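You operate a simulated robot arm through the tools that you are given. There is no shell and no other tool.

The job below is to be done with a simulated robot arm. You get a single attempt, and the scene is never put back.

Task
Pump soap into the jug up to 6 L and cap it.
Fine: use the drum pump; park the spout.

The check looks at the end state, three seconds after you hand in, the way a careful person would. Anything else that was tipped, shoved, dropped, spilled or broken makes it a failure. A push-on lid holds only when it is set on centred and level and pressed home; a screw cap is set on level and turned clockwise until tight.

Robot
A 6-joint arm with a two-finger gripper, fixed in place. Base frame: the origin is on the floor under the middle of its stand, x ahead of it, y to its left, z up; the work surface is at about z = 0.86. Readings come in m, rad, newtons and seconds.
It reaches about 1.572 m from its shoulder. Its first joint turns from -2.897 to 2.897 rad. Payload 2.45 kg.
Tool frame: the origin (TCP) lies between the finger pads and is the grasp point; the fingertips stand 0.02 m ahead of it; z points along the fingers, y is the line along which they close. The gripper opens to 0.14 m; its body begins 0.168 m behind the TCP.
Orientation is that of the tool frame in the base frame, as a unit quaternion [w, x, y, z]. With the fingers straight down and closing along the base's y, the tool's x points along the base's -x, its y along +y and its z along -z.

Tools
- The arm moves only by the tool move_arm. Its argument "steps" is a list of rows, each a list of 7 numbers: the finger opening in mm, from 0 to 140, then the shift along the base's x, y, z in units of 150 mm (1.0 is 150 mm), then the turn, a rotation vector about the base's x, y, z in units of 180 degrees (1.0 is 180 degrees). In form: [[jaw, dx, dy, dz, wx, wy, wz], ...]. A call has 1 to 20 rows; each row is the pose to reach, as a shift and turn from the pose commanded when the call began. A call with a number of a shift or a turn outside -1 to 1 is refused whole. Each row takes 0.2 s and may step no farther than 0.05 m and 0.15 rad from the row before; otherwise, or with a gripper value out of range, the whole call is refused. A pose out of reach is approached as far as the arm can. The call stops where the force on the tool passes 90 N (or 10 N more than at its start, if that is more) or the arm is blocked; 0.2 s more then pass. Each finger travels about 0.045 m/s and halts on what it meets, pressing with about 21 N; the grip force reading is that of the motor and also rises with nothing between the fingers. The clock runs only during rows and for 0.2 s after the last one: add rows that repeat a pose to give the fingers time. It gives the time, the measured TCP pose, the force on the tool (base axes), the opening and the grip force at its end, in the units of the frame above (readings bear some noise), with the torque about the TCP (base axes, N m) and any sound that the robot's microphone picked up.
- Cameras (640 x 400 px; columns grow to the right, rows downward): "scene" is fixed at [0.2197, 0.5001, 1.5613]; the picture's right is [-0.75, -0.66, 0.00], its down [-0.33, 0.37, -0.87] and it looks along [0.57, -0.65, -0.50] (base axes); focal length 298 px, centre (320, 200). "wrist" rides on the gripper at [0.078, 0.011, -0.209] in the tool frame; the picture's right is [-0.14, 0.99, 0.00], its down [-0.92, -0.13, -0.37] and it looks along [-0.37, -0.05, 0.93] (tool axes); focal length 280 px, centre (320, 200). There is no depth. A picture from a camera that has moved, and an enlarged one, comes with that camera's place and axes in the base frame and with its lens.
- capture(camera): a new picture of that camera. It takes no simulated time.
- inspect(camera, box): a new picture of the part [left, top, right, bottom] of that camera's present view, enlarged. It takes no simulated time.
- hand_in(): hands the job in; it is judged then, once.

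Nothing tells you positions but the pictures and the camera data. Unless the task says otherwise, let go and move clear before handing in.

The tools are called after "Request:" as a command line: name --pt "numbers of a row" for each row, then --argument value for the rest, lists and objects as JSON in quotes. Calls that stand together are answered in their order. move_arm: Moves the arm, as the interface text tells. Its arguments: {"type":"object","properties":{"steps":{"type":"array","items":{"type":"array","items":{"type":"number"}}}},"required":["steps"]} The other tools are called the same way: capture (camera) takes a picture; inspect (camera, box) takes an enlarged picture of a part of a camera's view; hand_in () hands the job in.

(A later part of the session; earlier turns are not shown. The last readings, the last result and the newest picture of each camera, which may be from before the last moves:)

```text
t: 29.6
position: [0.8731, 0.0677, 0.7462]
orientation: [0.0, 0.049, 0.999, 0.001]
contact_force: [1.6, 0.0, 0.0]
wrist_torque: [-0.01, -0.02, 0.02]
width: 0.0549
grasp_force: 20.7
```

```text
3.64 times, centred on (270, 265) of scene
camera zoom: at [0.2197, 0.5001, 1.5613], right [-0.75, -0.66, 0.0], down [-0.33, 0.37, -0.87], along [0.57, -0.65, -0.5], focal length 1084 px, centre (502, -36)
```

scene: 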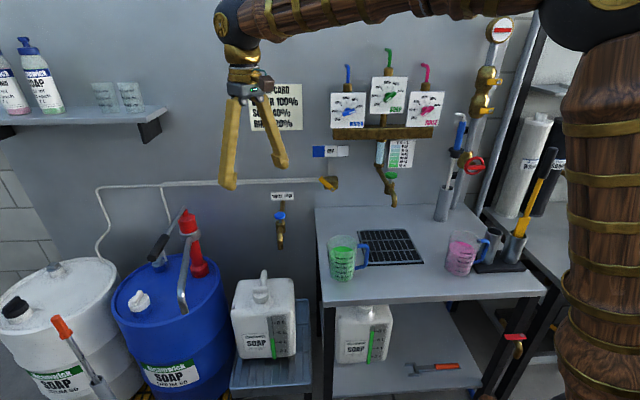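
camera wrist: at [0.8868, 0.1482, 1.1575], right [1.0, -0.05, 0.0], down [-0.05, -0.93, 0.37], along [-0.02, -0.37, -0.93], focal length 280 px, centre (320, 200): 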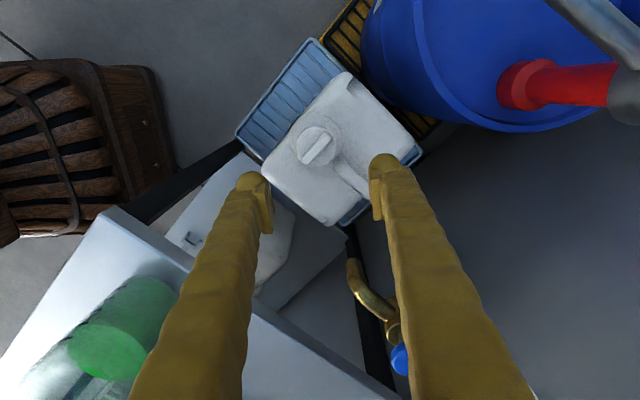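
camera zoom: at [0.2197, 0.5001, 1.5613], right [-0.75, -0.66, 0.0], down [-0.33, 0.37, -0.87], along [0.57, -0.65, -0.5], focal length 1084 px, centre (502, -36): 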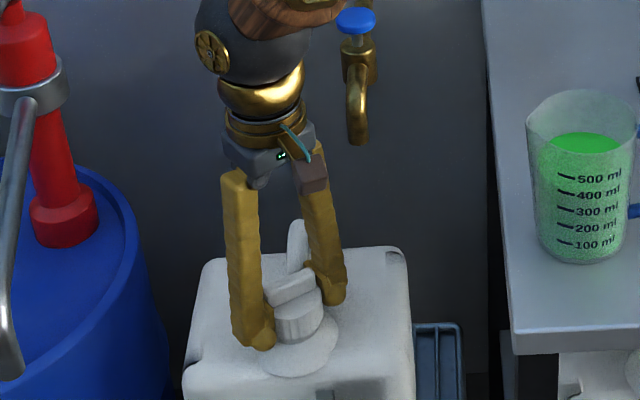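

The pull-back force is now zero: the cap is free after about 212°. I'll lift it straight up.

Request:
move_arm --pt "45 0 0 0.05 0 0 0" --pt "45 0 0 0.1 0 0 0" --pt "45 0 0 0.2 0 0 0" --pt "45 0 0 0.3 0 0 0" --pt "45 0 0 0.4 0 0 0" --pt "45 0 0 0.4 0 0 0"

Request:
inspect --camera "scene" --box '[200, 180, 340, 360]'

Request:
capture --camera "wrist"

```text
t: 31.0
position: [0.8727, 0.0693, 0.8085]
orientation: [0.0, 0.047, 0.999, 0.0]
contact_force: [0.2, -0.3, 0.0]
wrist_torque: [-0.03, 0.03, -0.02]
width: 0.0548
grasp_force: 21.5
```

```text
2.22 times, centred on (270, 270) of scene
camera zoom: at [0.2197, 0.5001, 1.5613], right [-0.75, -0.66, 0.0], down [-0.33, 0.37, -0.87], along [0.57, -0.65, -0.5], focal length 662 px, centre (431, 44)
```

zoom: 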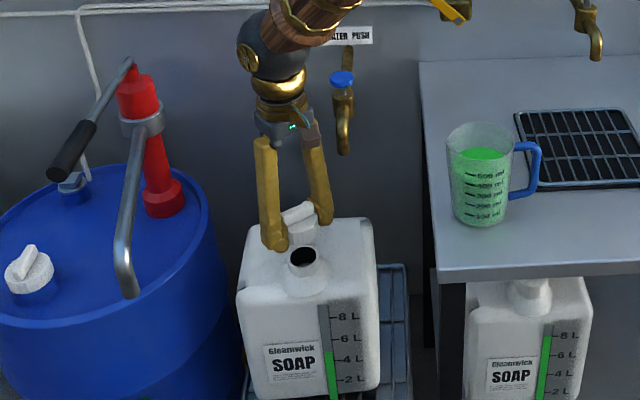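

```text
taken
camera wrist: at [0.7965, 0.0855, 1.0185], right [0.23, 0.97, 0.0], down [0.9, -0.22, 0.37], along [0.36, -0.09, -0.93], focal length 280 px, centre (320, 200)
```

wrist: 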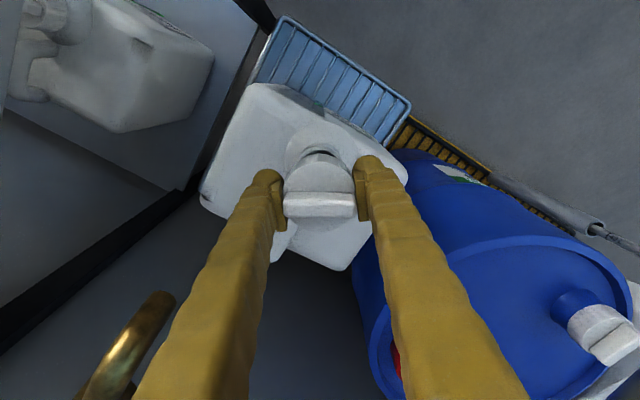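

The cap is off and held level; the jug neck is open. I'll raise it high and carry it to a free strip of the table between the left edge and the drain grid, at about (0.74, -0.20).

Request:
move_arm --pt "45 0 0 0.25 0 0 -0.02" --pt "45 0 0 0.5 0 0 -0.04" --pt "45 0 0 0.75 0 0 -0.06" --pt "45 0 0 1.0 0 0 -0.08"

Request:
move_arm --pt "45 -0.05 0 0.3 0 0 -0.03" --pt "45 -0.1 -0.2 0.5 0 0 -0.06" --pt "45 -0.2 -0.4 0.6 0 0 -0.09" --pt "45 -0.3 -0.6 0.6 0 0 -0.12" --pt "45 -0.4 -0.8 0.6 0 0 -0.142" --pt "45 -0.5 -1.0 0.6 0 0 -0.142"

Request:
move_arm --pt "45 -0.13 -0.27 0 0 0 0" --pt "45 -0.26 -0.53 0 0 0 0" --pt "45 -0.4 -0.8 0 0 0 0" --pt "45 -0.4 -0.8 0 0 0 0"

Request:
capture --camera "wrist"

Request:
capture --camera "scene"

```text
t: 32.0
position: [0.8718, 0.0709, 0.9596]
orientation: [0.0, 0.173, 0.985, 0.001]
contact_force: [0.9, 0.3, -1.1]
wrist_torque: [0.02, -0.03, 0.02]
width: 0.0543
grasp_force: 21.4
```

```text
t: 33.4
position: [0.7968, -0.0814, 1.0461]
orientation: [0.0, 0.387, 0.922, 0.0]
contact_force: [-0.1, -0.8, -0.5]
wrist_torque: [0.03, -0.03, 0.01]
width: 0.0548
grasp_force: 20.5
```

```text
t: 34.4
position: [0.7371, -0.2021, 1.0476]
orientation: [0.0, 0.387, 0.922, 0.0]
contact_force: [-0.6, 0.0, -0.6]
wrist_torque: [-0.03, -0.01, -0.02]
width: 0.0548
grasp_force: 21.1
```

```text
taken
camera wrist: at [0.6916, -0.1395, 1.2562], right [0.8, 0.6, 0.0], down [0.55, -0.75, 0.37], along [0.22, -0.3, -0.93], focal length 280 px, centre (320, 200)
```

wrist: 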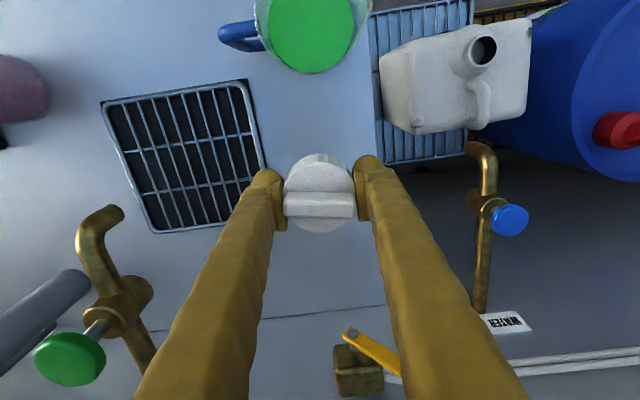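

```text
taken
```

scene: 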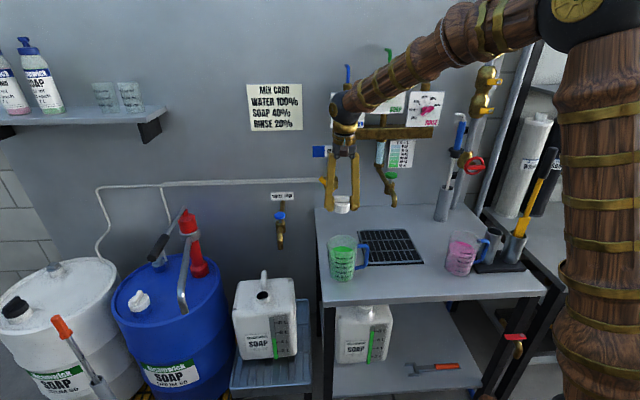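

The landing spot below the gripper is clear of the grid, cup and table edge. I'll descend to just above the table.

Request:
move_arm --pt "45 0 0 -0.3 0 0 0" --pt "45 0 0 -0.6 0 0 0" --pt "45 0 0 -0.8 0 0 0" --pt "45 0 0 -0.93 0 0 0" --pt "45 0 0 -0.93 0 0 0"

Request:
inspect --camera "scene" --box '[300, 160, 420, 290]'

Request:
inspect --camera "wrist" --box '[220, 60, 420, 260]'

```text
t: 35.6
position: [0.7372, -0.2006, 0.9082]
orientation: [0.0, 0.387, 0.922, 0.0]
contact_force: [-0.2, -0.1, -0.2]
wrist_torque: [0.0, 0.02, -0.01]
width: 0.0547
grasp_force: 21.6
```

```text
3.08 times, centred on (360, 225) of scene
camera zoom: at [0.2197, 0.5001, 1.5613], right [-0.75, -0.66, 0.0], down [-0.33, 0.37, -0.87], along [0.57, -0.65, -0.5], focal length 917 px, centre (197, 123)
```

zoom: 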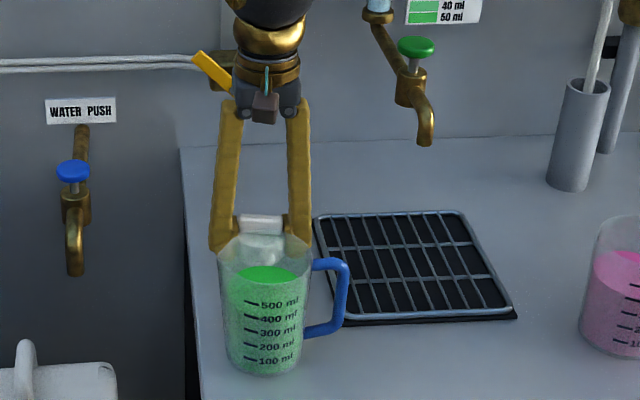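

```text
2.00 times, centred on (320, 160) of wrist
camera zoom: at [0.6906, -0.1383, 1.1181], right [0.8, 0.6, 0.0], down [0.55, -0.75, 0.37], along [0.22, -0.3, -0.93], focal length 561 px, centre (320, 280)
```

zoom: 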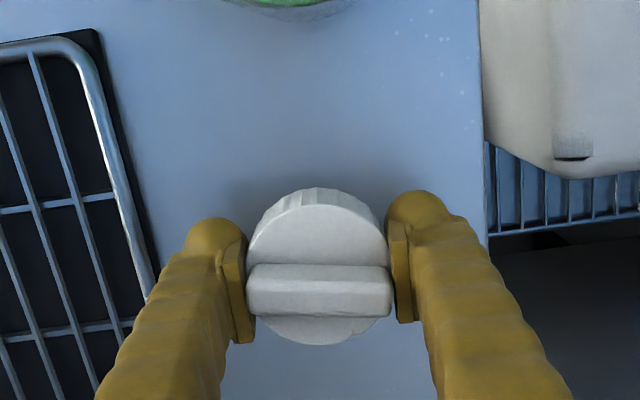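

Clear space all around the cap. I'll lower the last centimetre gently.

Request:
move_arm --pt "45 0 0 -0.02 0 0 0" --pt "45 0 0 -0.04 0 0 0" --pt "45 0 0 -0.06 0 0 0" --pt "45 0 0 -0.073 0 0 0"

```text
t: 36.6
position: [0.738, -0.2021, 0.8988]
orientation: [0.001, 0.387, 0.922, 0.0]
contact_force: [0.1, -0.1, 0.1]
wrist_torque: [-0.02, 0.02, 0.0]
width: 0.0548
grasp_force: 21.0
```

Request:
move_arm --pt "45 0 0 -0.01 0 0 0" --pt "45 0 0 -0.02 0 0 0" --pt "45 0 0 -0.02 0 0 0"

Request:
move_arm --pt "45 0 0 -0.01 0 0 0" --pt "45 0 0 -0.02 0 0 0" --pt "45 0 0 -0.02 0 0 0"

```text
t: 37.4
position: [0.7382, -0.2011, 0.8966]
orientation: [0.001, 0.387, 0.922, -0.001]
contact_force: [-0.1, -0.1, -0.1]
wrist_torque: [0.02, 0.0, -0.02]
width: 0.0548
grasp_force: 21.0
```

```text
t: 38.2
position: [0.7403, -0.2008, 0.8926]
orientation: [-0.001, 0.387, 0.922, 0.0]
contact_force: [-0.5, 0.3, 0.1]
wrist_torque: [0.01, 0.01, 0.01]
width: 0.0545
grasp_force: 20.9
```

Request:
move_arm --pt "45 0 0 -0.01 0 0 0" --pt "45 0 0 -0.02 0 0 0" --pt "45 0 0 -0.02 0 0 0"

Request:
inspect --camera "scene" --box '[320, 200, 380, 260]'

```text
t: 39.0
position: [0.7384, -0.2013, 0.8888]
orientation: [0.001, 0.387, 0.922, 0.0]
contact_force: [0.3, 0.5, -0.1]
wrist_torque: [-0.01, -0.02, 0.03]
width: 0.0549
grasp_force: 21.1
```

```text
6.67 times, centred on (350, 230) of scene
camera zoom: at [0.2197, 0.5001, 1.5613], right [-0.75, -0.66, 0.0], down [-0.33, 0.37, -0.87], along [0.57, -0.65, -0.5], focal length 1987 px, centre (120, 0)
```

zoom: 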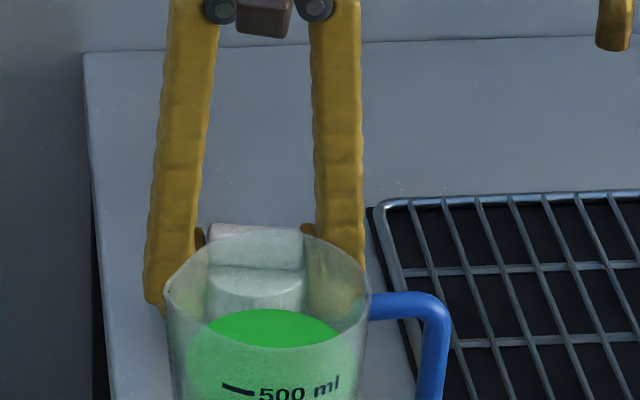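

Request:
move_arm --pt "45 0 0 -0.01 0 0 0" --pt "45 0 0 -0.02 0 0 0" --pt "45 0 0 -0.02 0 0 0"

Request:
inspect --camera "wrist" --box '[220, 100, 420, 260]'

```text
t: 39.8
position: [0.7395, -0.1995, 0.8863]
orientation: [0.0, 0.386, 0.922, -0.001]
contact_force: [1.2, 0.1, -0.2]
wrist_torque: [-0.01, -0.04, 0.01]
width: 0.0545
grasp_force: 21.2
```

```text
2.50 times, centred on (320, 180) of wrist
camera zoom: at [0.6922, -0.1383, 1.0959], right [0.8, 0.6, 0.0], down [0.55, -0.75, 0.37], along [0.22, -0.3, -0.93], focal length 701 px, centre (320, 250)
```

zoom: 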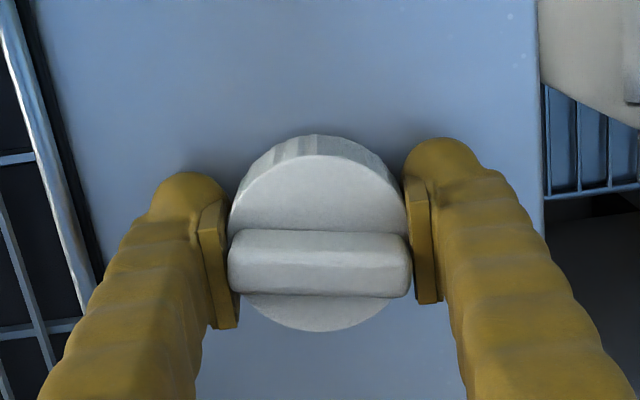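

Request:
move_arm --pt "45 0 0 -0.01 0 0 0" --pt "45 0 0 -0.01 0 0 0"

Request:
move_arm --pt "45 0 0 -0.01 0 0 0" --pt "45 0 0 -0.01 0 0 0"

```text
t: 40.4
position: [0.7396, -0.2003, 0.886]
orientation: [0.0, 0.387, 0.922, 0.0]
contact_force: [0.2, 0.3, -0.5]
wrist_torque: [0.01, 0.04, 0.01]
width: 0.0547
grasp_force: 20.4
```

```text
t: 41.0
position: [0.7393, -0.2004, 0.8834]
orientation: [0.0, 0.387, 0.922, 0.001]
contact_force: [-0.5, -0.9, -0.3]
wrist_torque: [-0.02, 0.0, -0.01]
width: 0.0548
grasp_force: 21.4
```

Request:
move_arm --pt "45 0 0 -0.008 0 0 0" --pt "45 0 0 -0.008 0 0 0"

Request:
move_arm --pt "45 0 0 -0.008 0 0 0" --pt "45 0 0 -0.008 0 0 0"

Request:
inspect --camera "wrist" --box '[250, 110, 390, 240]'

```text
t: 41.6
position: [0.7389, -0.2005, 0.8821]
orientation: [0.0, 0.386, 0.922, 0.0]
contact_force: [0.1, 0.5, -0.2]
wrist_torque: [0.02, -0.01, 0.04]
width: 0.055
grasp_force: 21.2
```

```text
t: 42.2
position: [0.7381, -0.201, 0.8786]
orientation: [-0.001, 0.387, 0.922, 0.001]
contact_force: [-0.8, 0.5, -0.8]
wrist_torque: [0.04, -0.04, 0.05]
width: 0.055
grasp_force: 21.2
```

```text
3.08 times, centred on (320, 175) of wrist
camera zoom: at [0.6914, -0.1384, 1.0893], right [0.8, 0.6, 0.0], down [0.55, -0.75, 0.37], along [0.22, -0.3, -0.93], focal length 863 px, centre (320, 277)
```

zoom: 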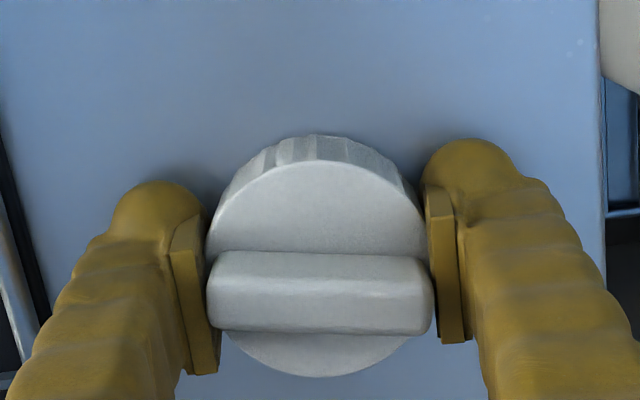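

Request:
move_arm --pt "45 0 0 -0.007 0 0 0" --pt "45 0 0 -0.007 0 0 0"

Request:
move_arm --pt "45 0 0 -0.007 0 0 0" --pt "45 0 0 -0.007 0 0 0"

```text
t: 42.8
position: [0.7383, -0.2017, 0.8813]
orientation: [0.0, 0.387, 0.922, -0.001]
contact_force: [0.2, 0.7, -0.2]
wrist_torque: [-0.01, 0.01, -0.03]
width: 0.0548
grasp_force: 20.9
```

```text
t: 43.4
position: [0.7396, -0.2007, 0.8777]
orientation: [0.0, 0.386, 0.922, 0.0]
contact_force: [-10.5, 12.1, 31.1]
wrist_torque: [0.19, 0.29, -0.06]
width: 0.0549
grasp_force: 20.8
```

Contact with the table at 31 N. I'll back off 1 mm, open the fingers and rise.

Request:
move_arm --pt "45 0 0 0.007 0 0 0" --pt "45 0 0 0.007 0 0 0" --pt "65 0 0 0.007 0 0 0" --pt "85 0 0 0.007 0 0 0" --pt "85 0 0 0.007 0 0 0"

Request:
move_arm --pt "85 0 0 0.1 0 0 0" --pt "85 0 0 0.3 0 0 0" --pt "85 0 0 0.6 0 0 0" --pt "85 0 0 0.9 0 0 0" --pt "85 0 0 0.9 0 0 0"

Request:
capture --camera "wrist"

Request:
inspect --camera "wrist" --box '[240, 90, 400, 210]'

Request:
inspect --camera "scene" --box '[300, 180, 420, 290]'

```text
t: 44.6
position: [0.7387, -0.202, 0.8787]
orientation: [0.0, 0.387, 0.922, 0.0]
contact_force: [0.9, 0.5, -0.8]
wrist_torque: [0.0, -0.02, 0.0]
width: 0.0853
grasp_force: 0.0
```

```text
t: 45.8
position: [0.7396, -0.2043, 1.0196]
orientation: [0.0, 0.387, 0.922, 0.001]
contact_force: [-0.5, -0.4, -1.3]
wrist_torque: [0.03, 0.0, -0.05]
width: 0.0851
grasp_force: 0.2
```

```text
taken
camera wrist: at [0.6944, -0.1414, 1.2291], right [0.8, 0.6, 0.0], down [0.55, -0.75, 0.37], along [0.22, -0.3, -0.93], focal length 280 px, centre (320, 200)
```

wrist: 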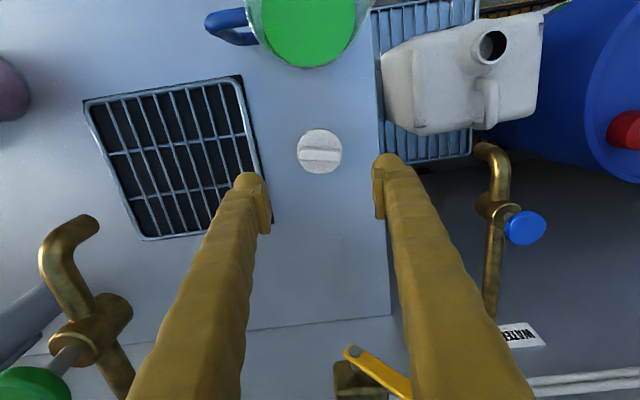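

```text
3.33 times, centred on (320, 150) of wrist
camera zoom: at [0.6944, -0.1414, 1.2291], right [0.8, 0.6, 0.0], down [0.55, -0.75, 0.37], along [0.22, -0.3, -0.93], focal length 935 px, centre (320, 367)
```

zoom: 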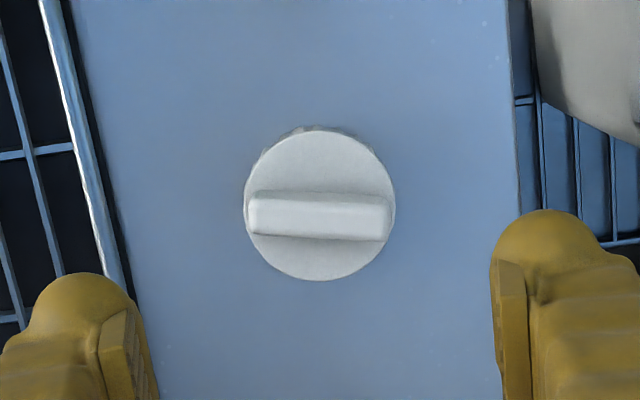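

```text
3.64 times, centred on (360, 235) of scene
camera zoom: at [0.2197, 0.5001, 1.5613], right [-0.75, -0.66, 0.0], down [-0.33, 0.37, -0.87], along [0.57, -0.65, -0.5], focal length 1084 px, centre (174, 73)
```

zoom: 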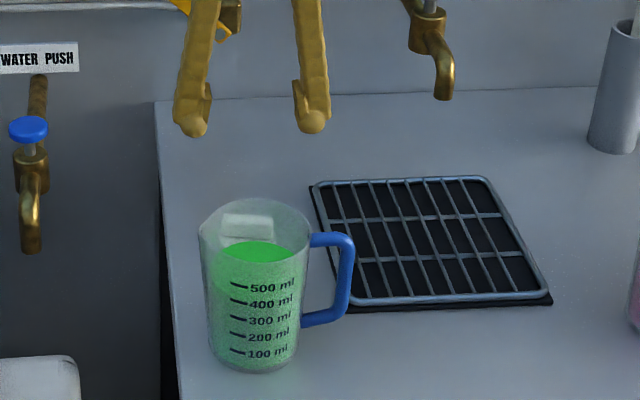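

The cap stands upright on the table at about (0.739, -0.202). Now I'll rise and move over toward the drum to study the pump, spout and lever.

Request:
move_arm --pt "85 0 0.1 0.3 0 0 0" --pt "85 0 0.25 0.6 0 0 0" --pt "85 0 0.5 0.8 0 0 0" --pt "85 0 0.75 1.0 0 0 0" --pt "85 0 1.0 1.0 0 0 0"

Request:
move_arm --pt "85 0.1 0.3 0.1 0 0 0" --pt "85 0.2 0.6 0.2 0 0 0" --pt "85 0.3 0.8 0.3 0 0 0" --pt "85 0.4 1.0 0.4 0 0 0"

Request:
move_arm --pt "85 0 0.3 0 0 0 0" --pt "85 0 0.6 0 0 0 0" --pt "85 0 0.8 0 0 0 0" --pt "85 0 1.0 0 0 0 0" --pt "85 0 1.0 0 0 0 0"

Request:
capture --camera "wrist"

Request:
inspect --camera "scene" --box '[90, 180, 320, 390]'

```text
refused: row 2 steps farther than a row can; nothing moved
```

```text
t: 46.8
position: [0.7982, -0.0515, 1.0756]
orientation: [0.0, 0.386, 0.922, 0.0]
contact_force: [-0.4, -0.4, 0.0]
wrist_torque: [0.0, -0.02, 0.01]
width: 0.085
grasp_force: 0.3
```

```text
t: 48.0
position: [0.7984, 0.0963, 1.0774]
orientation: [0.0, 0.387, 0.922, 0.0]
contact_force: [-0.3, -0.2, -0.9]
wrist_torque: [0.03, -0.02, 0.01]
width: 0.0851
grasp_force: 0.0
```

```text
taken
camera wrist: at [0.7511, 0.159, 1.287], right [0.8, 0.6, 0.0], down [0.55, -0.75, 0.37], along [0.22, -0.3, -0.93], focal length 280 px, centre (320, 200)
```

wrist: 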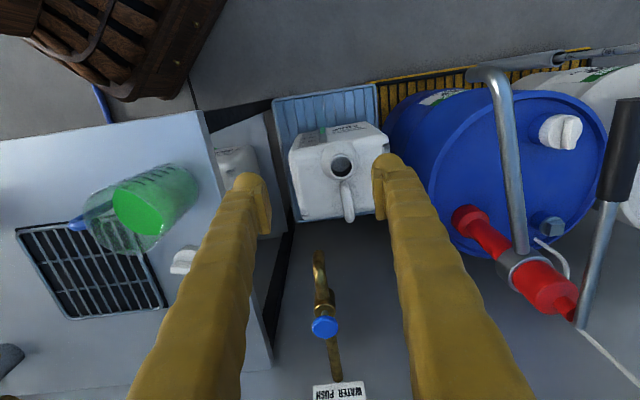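

```text
1.90 times, centred on (205, 285) of scene
camera zoom: at [0.2197, 0.5001, 1.5613], right [-0.75, -0.66, 0.0], down [-0.33, 0.37, -0.87], along [0.57, -0.65, -0.5], focal length 568 px, centre (539, 38)
```

zoom: 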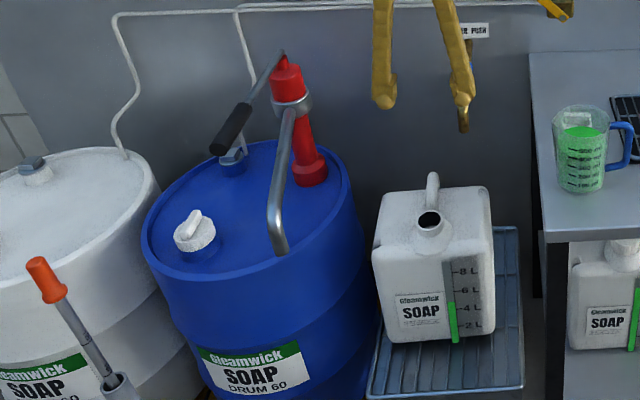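

I'll zoom in on the pump and spout from this viewpoint.

Request:
inspect --camera "wrist" --box '[420, 50, 640, 340]'

Request:
inspect --camera "scene" --box '[150, 190, 250, 300]'

```text
1.38 times, centred on (530, 195) of wrist
camera zoom: at [0.7511, 0.159, 1.287], right [0.8, 0.6, 0.0], down [0.55, -0.75, 0.37], along [0.22, -0.3, -0.93], focal length 387 px, centre (30, 207)
```

zoom: 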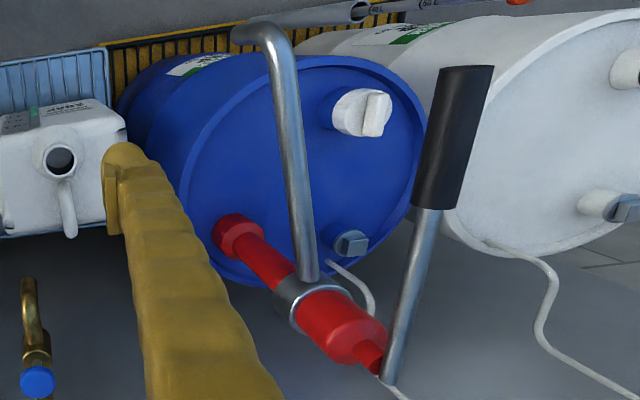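

```text
3.64 times, centred on (200, 245) of scene
camera zoom: at [0.2197, 0.5001, 1.5613], right [-0.75, -0.66, 0.0], down [-0.33, 0.37, -0.87], along [0.57, -0.65, -0.5], focal length 1084 px, centre (756, 36)
```

zoom: 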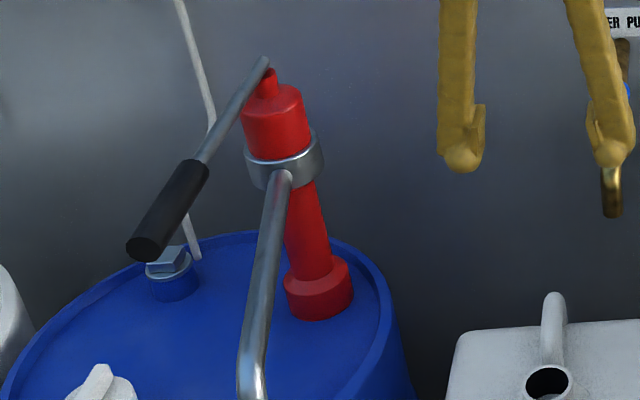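

Triangulated: pump axis about (1.195, 0.135), spout pipe horizontal at z ≈ 0.866 with tip at (0.928, 0.308, 0.813), and lever horizontal at z ≈ 1.00 ending at (0.999, 0.327). The jug neck at (0.8735, 0.068) lies at the same radius, about 45° counter-clockwise, so I'll approach the spout end with the tool tilted away from the lever.

Request:
move_arm --pt "80 0.08 0.2 0.15 0 0 0.018" --pt "75 0.16 0.45 0.3 0 0 0.036" --pt "70 0.24 0.7 0.4 0 0 0.054" --pt "65 0.33 0.95 0.5 0 0 0.0694" --pt "60 0.33 0.95 0.5 0 0 0.0694"

Request:
move_arm --pt "60 0.05 0.1 -0.1 -0.019 -0.0292 0" --pt "60 0.1 0.25 -0.25 -0.038 -0.0583 0" --pt "60 0.18 0.4 -0.4 -0.057 -0.0875 0" --pt "60 0.25 0.55 -0.55 -0.0757 -0.1165 0" --pt "60 0.29 0.63 -0.68 -0.0757 -0.1165 0" --pt "60 0.29 0.63 -0.68 -0.0757 -0.1165 0"

Request:
capture --camera "wrist"

Request:
capture --camera "scene"

```text
t: 49.2
position: [0.85, 0.2404, 1.154]
orientation: [-0.001, 0.284, 0.959, 0.0]
contact_force: [-1.1, -0.3, 0.0]
wrist_torque: [0.01, 0.0, -0.01]
width: 0.0601
grasp_force: 0.0
```

```text
t: 50.6
position: [0.8943, 0.3343, 1.0467]
orientation: [0.207, 0.278, 0.936, -0.062]
contact_force: [-0.6, -0.5, -0.6]
wrist_torque: [0.03, -0.02, -0.01]
width: 0.06
grasp_force: 0.1
```

```text
taken
camera wrist: at [0.766, 0.4287, 1.2038], right [0.64, 0.76, 0.06], down [0.5, -0.48, 0.72], along [0.58, -0.44, -0.69], focal length 280 px, centre (320, 200)
```

wrist: 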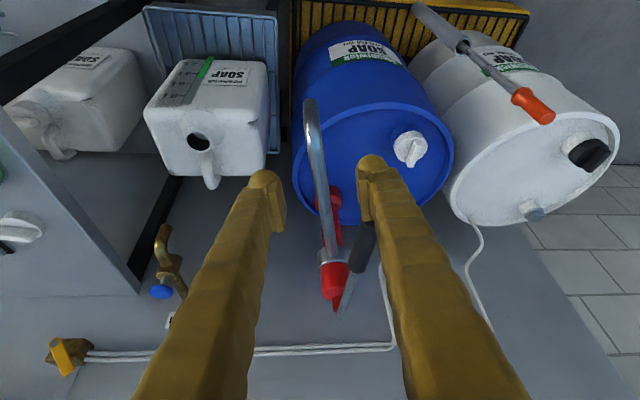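

```text
taken
```

scene: 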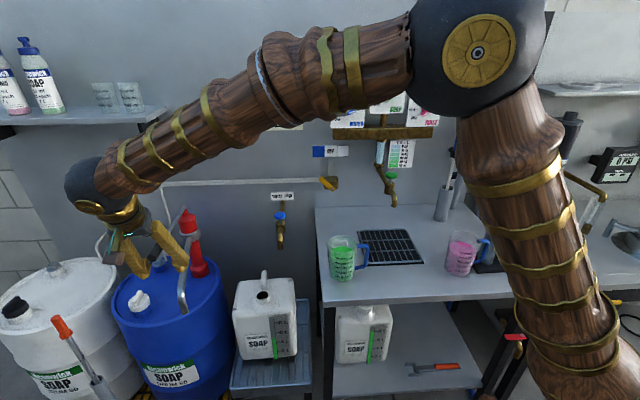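

The tool is tilted inward as planned and the pipe lies between the fingers in view. I'll zoom in to verify the elbow and tip.

Request:
inspect --camera "wrist" --box '[250, 80, 400, 320]'

Request:
inspect --camera "scene" --box '[90, 180, 250, 330]'

```text
1.67 times, centred on (325, 200) of wrist
camera zoom: at [0.766, 0.4287, 1.2038], right [0.64, 0.76, 0.06], down [0.5, -0.48, 0.72], along [0.58, -0.44, -0.69], focal length 467 px, centre (312, 200)
```

zoom: 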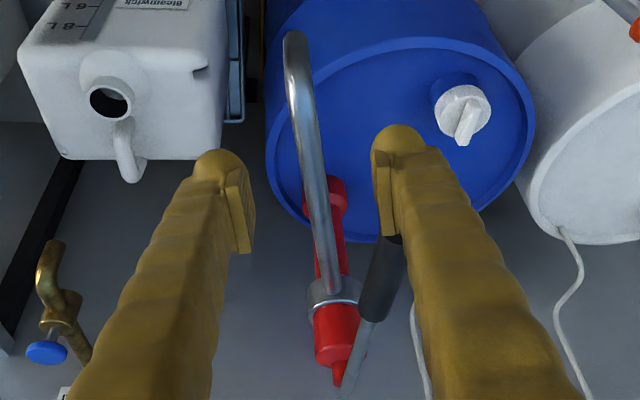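

```text
2.67 times, centred on (170, 255) of scene
camera zoom: at [0.2197, 0.5001, 1.5613], right [-0.75, -0.66, 0.0], down [-0.33, 0.37, -0.87], along [0.57, -0.65, -0.5], focal length 795 px, centre (720, 53)
```

zoom: 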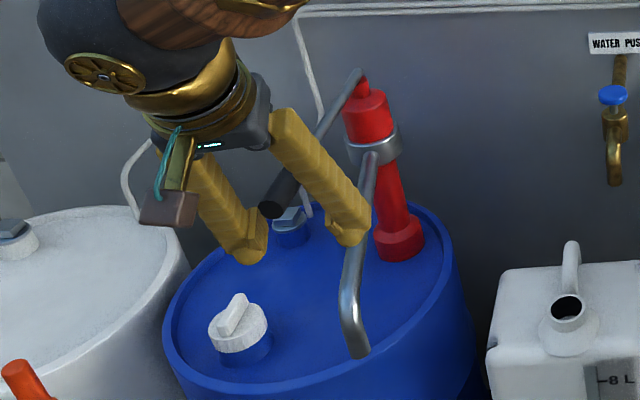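

The spout elbow is at about (0.931, 0.303, 0.866), well clear of the lever for my tilted fingers. I'll descend most of the way toward a grasp point just inside the elbow.

Request:
move_arm --pt "60 0.06 -0.05 -0.2 0 0 0" --pt "60 0.12 -0.1 -0.42 0 0 0" --pt "60 0.18 -0.14 -0.64 0 0 0" --pt "60 0.24 -0.19 -0.85 0 0 0" --pt "60 0.24 -0.19 -0.85 0 0 0"

Request:
inspect --camera "wrist" --box '[220, 80, 420, 320]'

Request:
inspect --camera "scene" --box '[90, 180, 250, 330]'

```text
t: 51.8
position: [0.9251, 0.3037, 0.9188]
orientation: [0.207, 0.277, 0.936, -0.062]
contact_force: [-0.4, 0.9, -0.4]
wrist_torque: [0.0, -0.03, 0.0]
width: 0.0602
grasp_force: 0.1
```

```text
1.67 times, centred on (320, 200) of wrist
camera zoom: at [0.798, 0.3989, 1.0749], right [0.64, 0.76, 0.06], down [0.5, -0.48, 0.72], along [0.58, -0.44, -0.69], focal length 467 px, centre (320, 200)
```

zoom: 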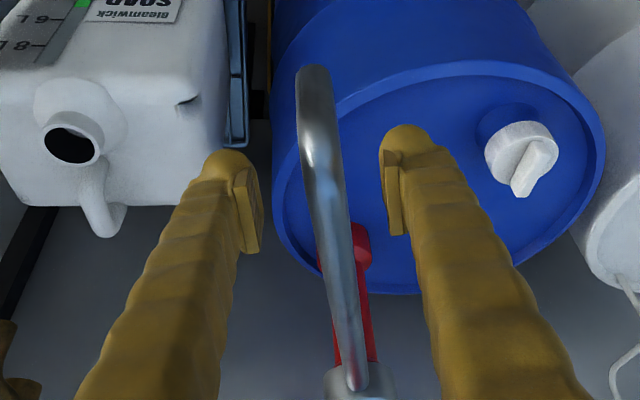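

```text
2.67 times, centred on (170, 255) of scene
camera zoom: at [0.2197, 0.5001, 1.5613], right [-0.75, -0.66, 0.0], down [-0.33, 0.37, -0.87], along [0.57, -0.65, -0.5], focal length 795 px, centre (720, 53)
```

zoom: 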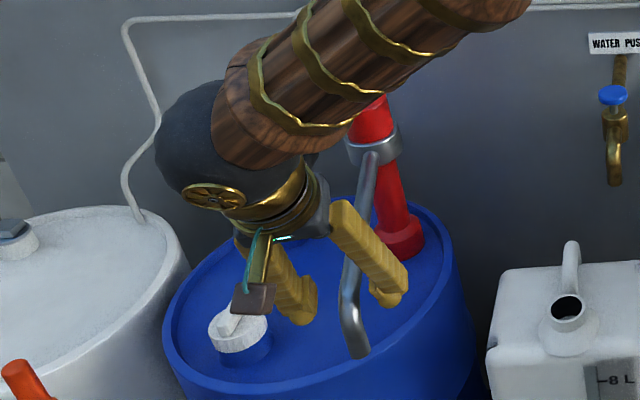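

The pipe is centred between the pads. Final descent to straddle it.

Request:
move_arm --pt "60 0.08 -0.045 -0.18 0 0 0" --pt "60 0.16 -0.09 -0.36 0 0 0" --pt "60 0.16 -0.09 -0.36 0 0 0"

Request:
inspect --camera "wrist" --box '[220, 80, 420, 320]'

Request:
inspect --camera "scene" --box '[90, 180, 250, 330]'

```text
t: 52.6
position: [0.9486, 0.2937, 0.8644]
orientation: [0.208, 0.278, 0.936, -0.062]
contact_force: [0.0, -1.1, -0.5]
wrist_torque: [-0.01, -0.01, -0.01]
width: 0.0601
grasp_force: 0.0
```

```text
1.67 times, centred on (320, 200) of wrist
camera zoom: at [0.8218, 0.3872, 1.0213], right [0.64, 0.76, 0.06], down [0.5, -0.48, 0.72], along [0.58, -0.44, -0.69], focal length 467 px, centre (320, 200)
```

zoom: 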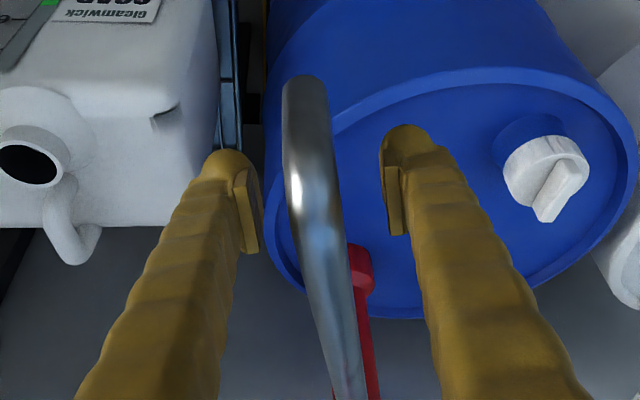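

```text
2.67 times, centred on (170, 255) of scene
camera zoom: at [0.2197, 0.5001, 1.5613], right [-0.75, -0.66, 0.0], down [-0.33, 0.37, -0.87], along [0.57, -0.65, -0.5], focal length 795 px, centre (720, 53)
```

zoom: 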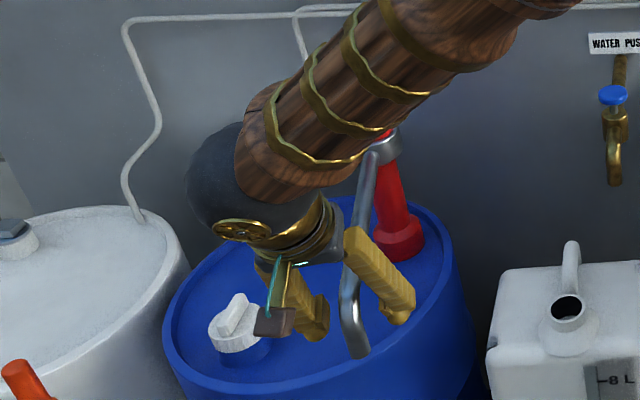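

The pipe sits between the pads. I'll close to a loose 30 mm cage around it and swing it 30° counter-clockwise along the pump's arc.

Request:
move_arm --pt "30 0 0 0 0 0 0" --pt "30 0 0 0 0 0 0" --pt "30 0 0 0 0 0 0"

Request:
inspect --camera "wrist" --box '[220, 80, 420, 320]'

```text
t: 53.4
position: [0.9477, 0.293, 0.8658]
orientation: [0.207, 0.276, 0.936, -0.061]
contact_force: [-0.1, -0.9, 0.0]
wrist_torque: [0.02, 0.0, 0.0]
width: 0.03
grasp_force: 0.1
```

```text
1.67 times, centred on (320, 200) of wrist
camera zoom: at [0.8218, 0.3872, 1.0215], right [0.64, 0.76, 0.06], down [0.5, -0.48, 0.72], along [0.58, -0.44, -0.69], focal length 467 px, centre (320, 200)
```

zoom: 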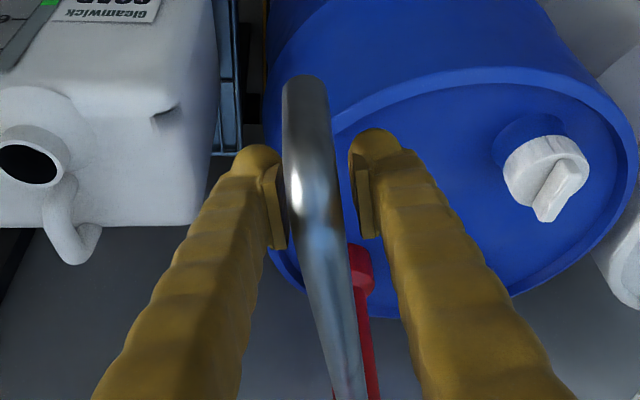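

The cage is around the pipe with no contact force. Swinging 30° counter-clockwise now.

Request:
move_arm --pt "30 -0.07 -0.118 0 0 0 0.0222" --pt "30 -0.131 -0.239 0 0 0 0.0444" --pt "30 -0.182 -0.365 0 0 0 0.0667" --pt "30 -0.228 -0.493 0 0 0 0.0889" --pt "30 -0.261 -0.625 0 0 0 0.1111" --pt "30 -0.288 -0.759 0 0 0 0.1333" --pt "30 -0.309 -0.963 0 0 0 0.1667" --pt "30 -0.309 -0.963 0 0 0 0.1667"

Request:
capture --camera "wrist"

Request:
inspect --camera "scene" --box '[130, 180, 320, 340]'

```text
t: 55.2
position: [0.904, 0.15, 0.8657]
orientation: [0.216, 0.025, 0.976, -0.006]
contact_force: [0.1, 0.1, -0.4]
wrist_torque: [-0.02, -0.02, -0.01]
width: 0.0297
grasp_force: 0.1
```

```text
taken
camera wrist: at [0.7459, 0.169, 1.0219], right [0.18, 0.98, 0.06], down [0.67, -0.16, 0.72], along [0.72, -0.09, -0.69], focal length 280 px, centre (320, 200)
```

wrist: 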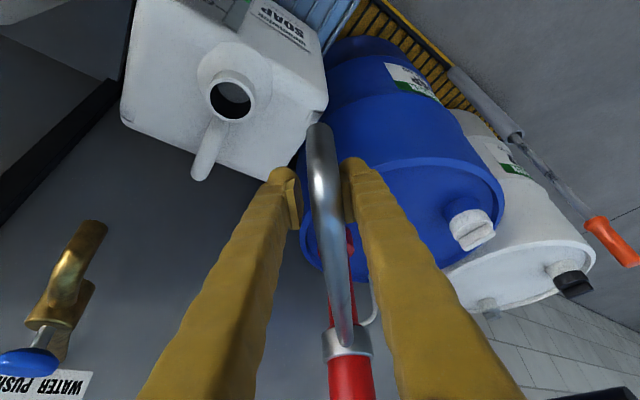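

```text
2.50 times, centred on (225, 260) of scene
camera zoom: at [0.2197, 0.5001, 1.5613], right [-0.75, -0.66, 0.0], down [-0.33, 0.37, -0.87], along [0.57, -0.65, -0.5], focal length 745 px, centre (558, 50)
```

zoom: 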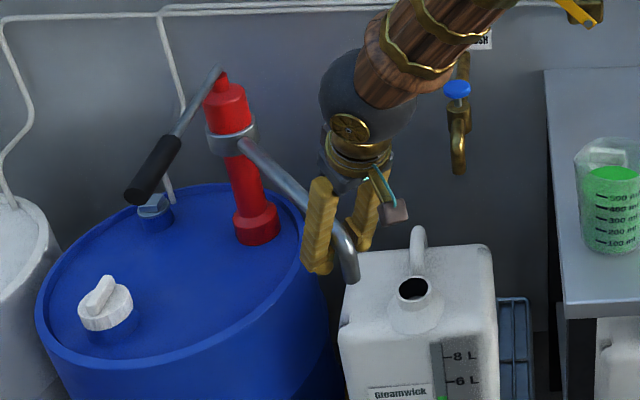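

The spout swung freely 30°. Another 15° should put its tip over the jug neck.

Request:
move_arm --pt "30 0.001 -0.13 0 0 0 0.0213" --pt "30 0.005 -0.261 0 0 0 0.0425" --pt "30 0.022 -0.39 0 0 0 0.0638" --pt "30 0.045 -0.519 0 0 0 0.085" --pt "30 0.045 -0.519 0 0 0 0.085"

Request:
capture --camera "wrist"

Request:
inspect --camera "wrist" --box '[250, 60, 390, 200]'

Request:
inspect --camera "scene" --box '[200, 220, 320, 320]'

```text
t: 56.4
position: [0.9094, 0.072, 0.8644]
orientation: [0.215, -0.105, 0.971, 0.024]
contact_force: [1.2, 0.5, -0.5]
wrist_torque: [0.0, 0.0, 0.02]
width: 0.0302
grasp_force: 0.1
```

```text
taken
camera wrist: at [0.753, 0.0478, 1.0212], right [-0.09, 0.99, 0.06], down [0.69, 0.02, 0.72], along [0.72, 0.11, -0.69], focal length 280 px, centre (320, 200)
```

wrist: 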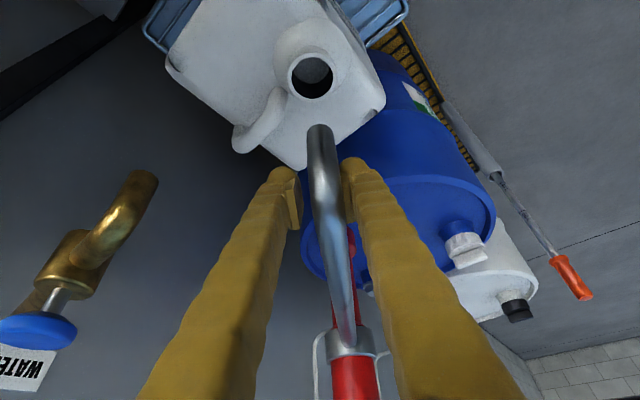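

```text
2.86 times, centred on (320, 130) of wrist
camera zoom: at [0.753, 0.0478, 1.0212], right [-0.09, 0.99, 0.06], down [0.69, 0.02, 0.72], along [0.72, 0.11, -0.69], focal length 801 px, centre (320, 400)
```

zoom: 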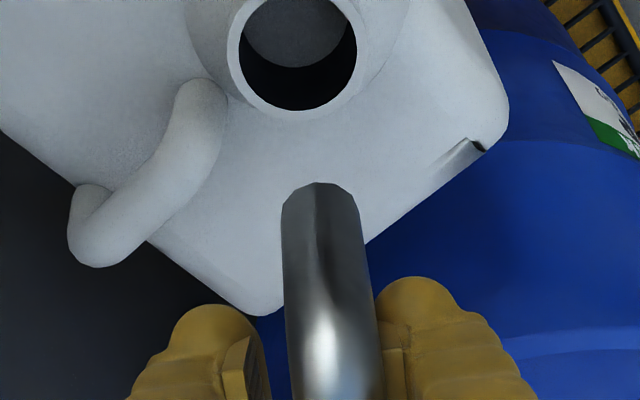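

```text
4.00 times, centred on (260, 270) of scene
camera zoom: at [0.2197, 0.5001, 1.5613], right [-0.75, -0.66, 0.0], down [-0.33, 0.37, -0.87], along [0.57, -0.65, -0.5], focal length 1192 px, centre (560, -80)
```

zoom: 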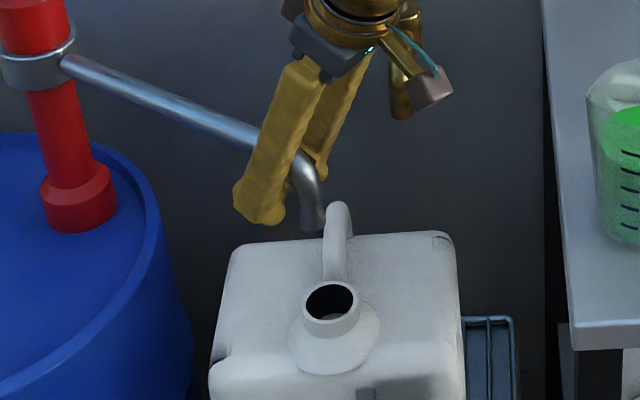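

The spout tip triangulates to about (0.876, 0.072, 0.82), directly over the neck centre (0.874, 0.069). I'll open and back away along the tool axis, leaving the spout there.

Request:
move_arm --pt "45 0 0 0 0 0 0" --pt "60 0 0 0 0 0 0" --pt "64 0 0 0 0 0 0"

Request:
move_arm --pt "64 -0.05 -0.01 0.15 0 0 0" --pt "64 -0.15 -0.03 0.4 0 0 0" --pt "64 -0.28 -0.06 0.65 0 0 0" --pt "64 -0.41 -0.087 0.91 0 0 0" --pt "64 -0.41 -0.087 0.91 0 0 0"

Request:
capture --camera "wrist"

Request:
inspect --camera "scene" --box '[150, 180, 320, 370]'

Request:
inspect --camera "scene" --box '[220, 250, 310, 370]'

```text
t: 57.2
position: [0.9108, 0.0724, 0.8637]
orientation: [0.215, -0.104, 0.971, 0.023]
contact_force: [0.5, 0.1, -0.2]
wrist_torque: [-0.04, -0.04, -0.01]
width: 0.064
grasp_force: 0.1
```

```text
t: 58.4
position: [0.8515, 0.0602, 1.0003]
orientation: [0.215, -0.105, 0.971, 0.023]
contact_force: [0.6, 0.7, -0.2]
wrist_torque: [-0.03, -0.01, 0.0]
width: 0.0639
grasp_force: 0.0
```

```text
taken
camera wrist: at [0.6947, 0.0353, 1.1575], right [-0.09, 0.99, 0.06], down [0.69, 0.02, 0.72], along [0.72, 0.1, -0.69], focal length 280 px, centre (320, 200)
```

wrist: 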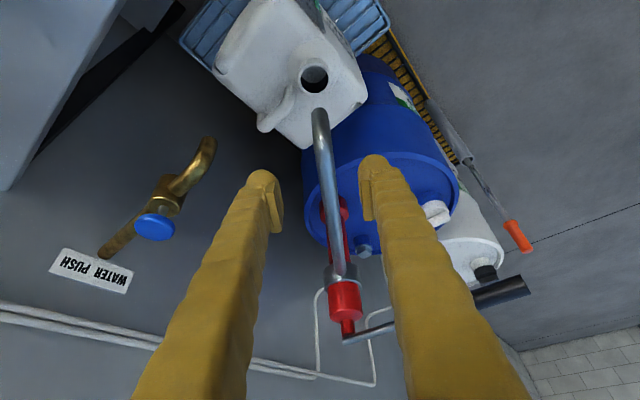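

```text
2.11 times, centred on (235, 275) of scene
camera zoom: at [0.2197, 0.5001, 1.5613], right [-0.75, -0.66, 0.0], down [-0.33, 0.37, -0.87], along [0.57, -0.65, -0.5], focal length 628 px, centre (499, 42)
```

zoom: 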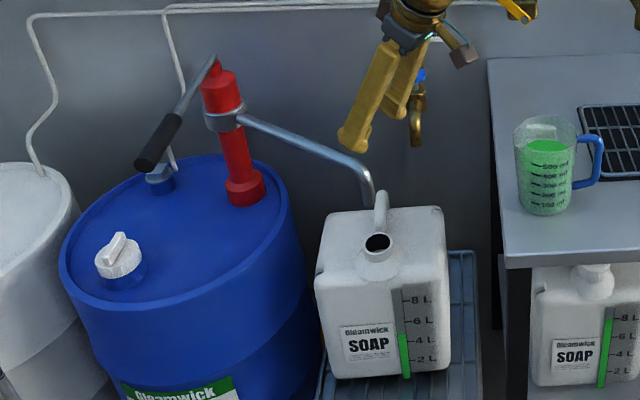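

```text
3.33 times, centred on (265, 310) of scene
camera zoom: at [0.2197, 0.5001, 1.5613], right [-0.75, -0.66, 0.0], down [-0.33, 0.37, -0.87], along [0.57, -0.65, -0.5], focal length 994 px, centre (503, -167)
```

zoom: 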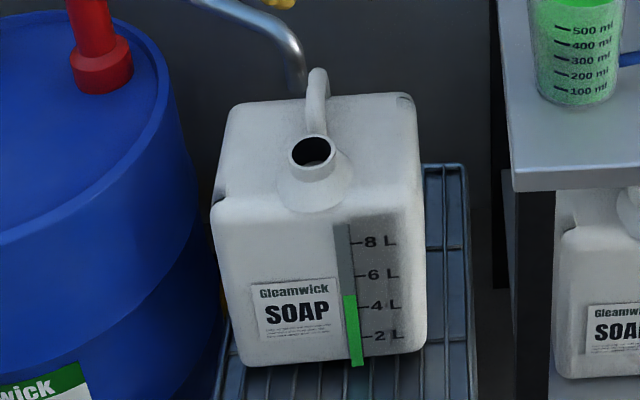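

The spout stayed put. I'll check the alignment of tip over neck more carefully.

Request:
inspect --camera "wrist" --box '[270, 40, 370, 160]'

Request:
inspect --camera "scene" --box '[235, 245, 285, 305]'

```text
3.33 times, centred on (320, 100) of wrist
camera zoom: at [0.6947, 0.0353, 1.1575], right [-0.09, 0.99, 0.06], down [0.69, 0.02, 0.72], along [0.72, 0.1, -0.69], focal length 935 px, centre (320, 533)
```

zoom: 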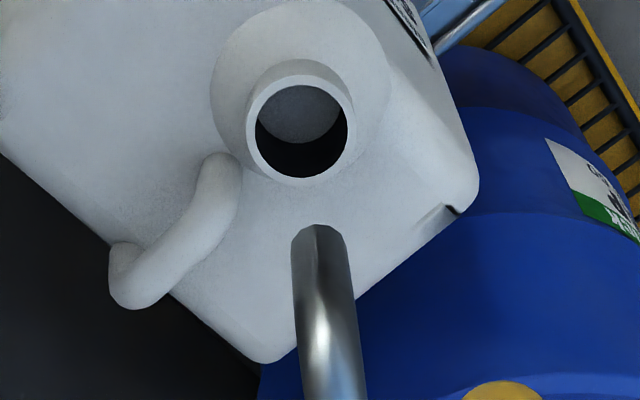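

```text
6.67 times, centred on (260, 275) of scene
camera zoom: at [0.2197, 0.5001, 1.5613], right [-0.75, -0.66, 0.0], down [-0.33, 0.37, -0.87], along [0.57, -0.65, -0.5], focal length 1987 px, centre (720, -300)
```

zoom: 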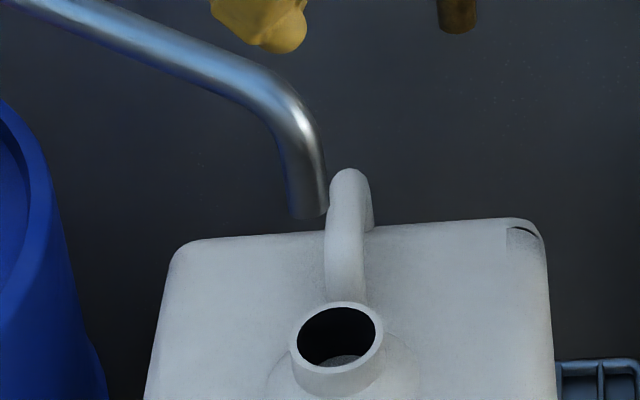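

Tip is tangentially dead-on and about 9 mm inboard radially, within the 42 mm neck bore. Next I'll untilt, rise, and move above the pump lever grip at about (1.024, 0.30, 1.00), closing line perpendicular to the lever.

Request:
move_arm --pt "64 0 0 0.25 -0.0071 0.034 0" --pt "64 0 0 0.5 -0.0142 0.068 0" --pt "64 0 0 0.75 -0.0213 0.102 0" --pt "64 0 0 1.0 -0.0284 0.136 0"

Request:
move_arm --pt "64 0.143 0.2 0.1 0 0 -0.0388" --pt "64 0.287 0.4 0.2 0 0 -0.0775" --pt "64 0.43 0.6 0.3 0 0 -0.1163" --pt "64 0.573 0.8 0.4 0 0 -0.155"

Request:
move_arm --pt "64 0.143 0.2 0 0 0 -0.0388" --pt "64 0.287 0.4 0 0 0 -0.0775" --pt "64 0.43 0.6 0 0 0 -0.1163" --pt "64 0.573 0.8 0 0 0 -0.155" --pt "64 0.573 0.8 0 0 0 -0.155"

Request:
capture --camera "wrist"

Request:
capture --camera "scene"

```text
t: 59.4
position: [0.8518, 0.0584, 1.1516]
orientation: [-0.001, -0.107, 0.994, 0.002]
contact_force: [-0.9, -0.4, -0.6]
wrist_torque: [0.01, 0.0, 0.01]
width: 0.0641
grasp_force: 0.0
```

```text
t: 60.4
position: [0.9356, 0.1784, 1.214]
orientation: [0.0, 0.137, 0.991, 0.002]
contact_force: [-0.4, -0.1, 1.5]
wrist_torque: [0.0, -0.05, 0.04]
width: 0.0641
grasp_force: 0.1
```

```text
t: 61.6
position: [1.0218, 0.2988, 1.2118]
orientation: [0.0, 0.371, 0.928, 0.001]
contact_force: [-0.5, 0.2, 0.3]
wrist_torque: [-0.03, -0.02, -0.02]
width: 0.0641
grasp_force: 0.1
```

```text
taken
camera wrist: at [0.9725, 0.3592, 1.4205], right [0.78, 0.62, 0.0], down [0.58, -0.73, 0.37], along [0.23, -0.29, -0.93], focal length 280 px, centre (320, 200)
```

wrist: 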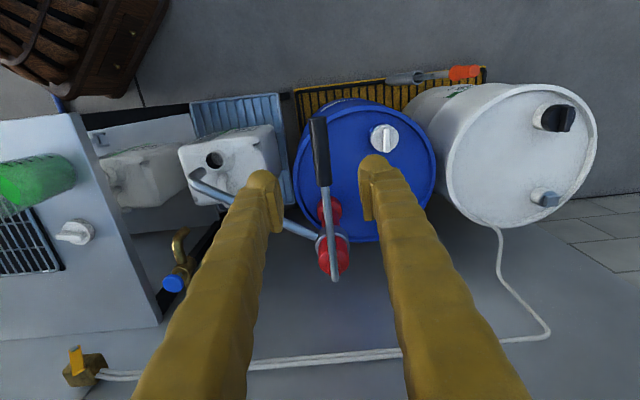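

```text
taken
```

scene: 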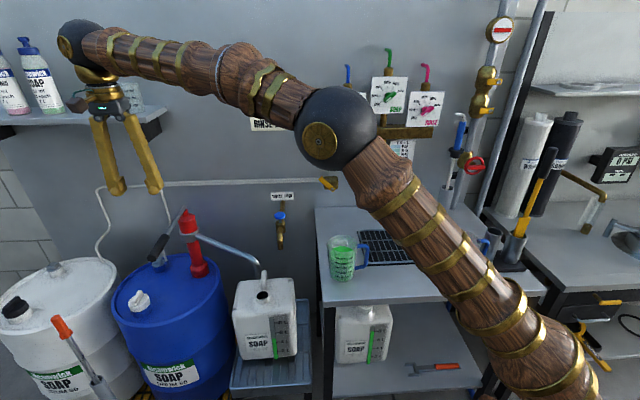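

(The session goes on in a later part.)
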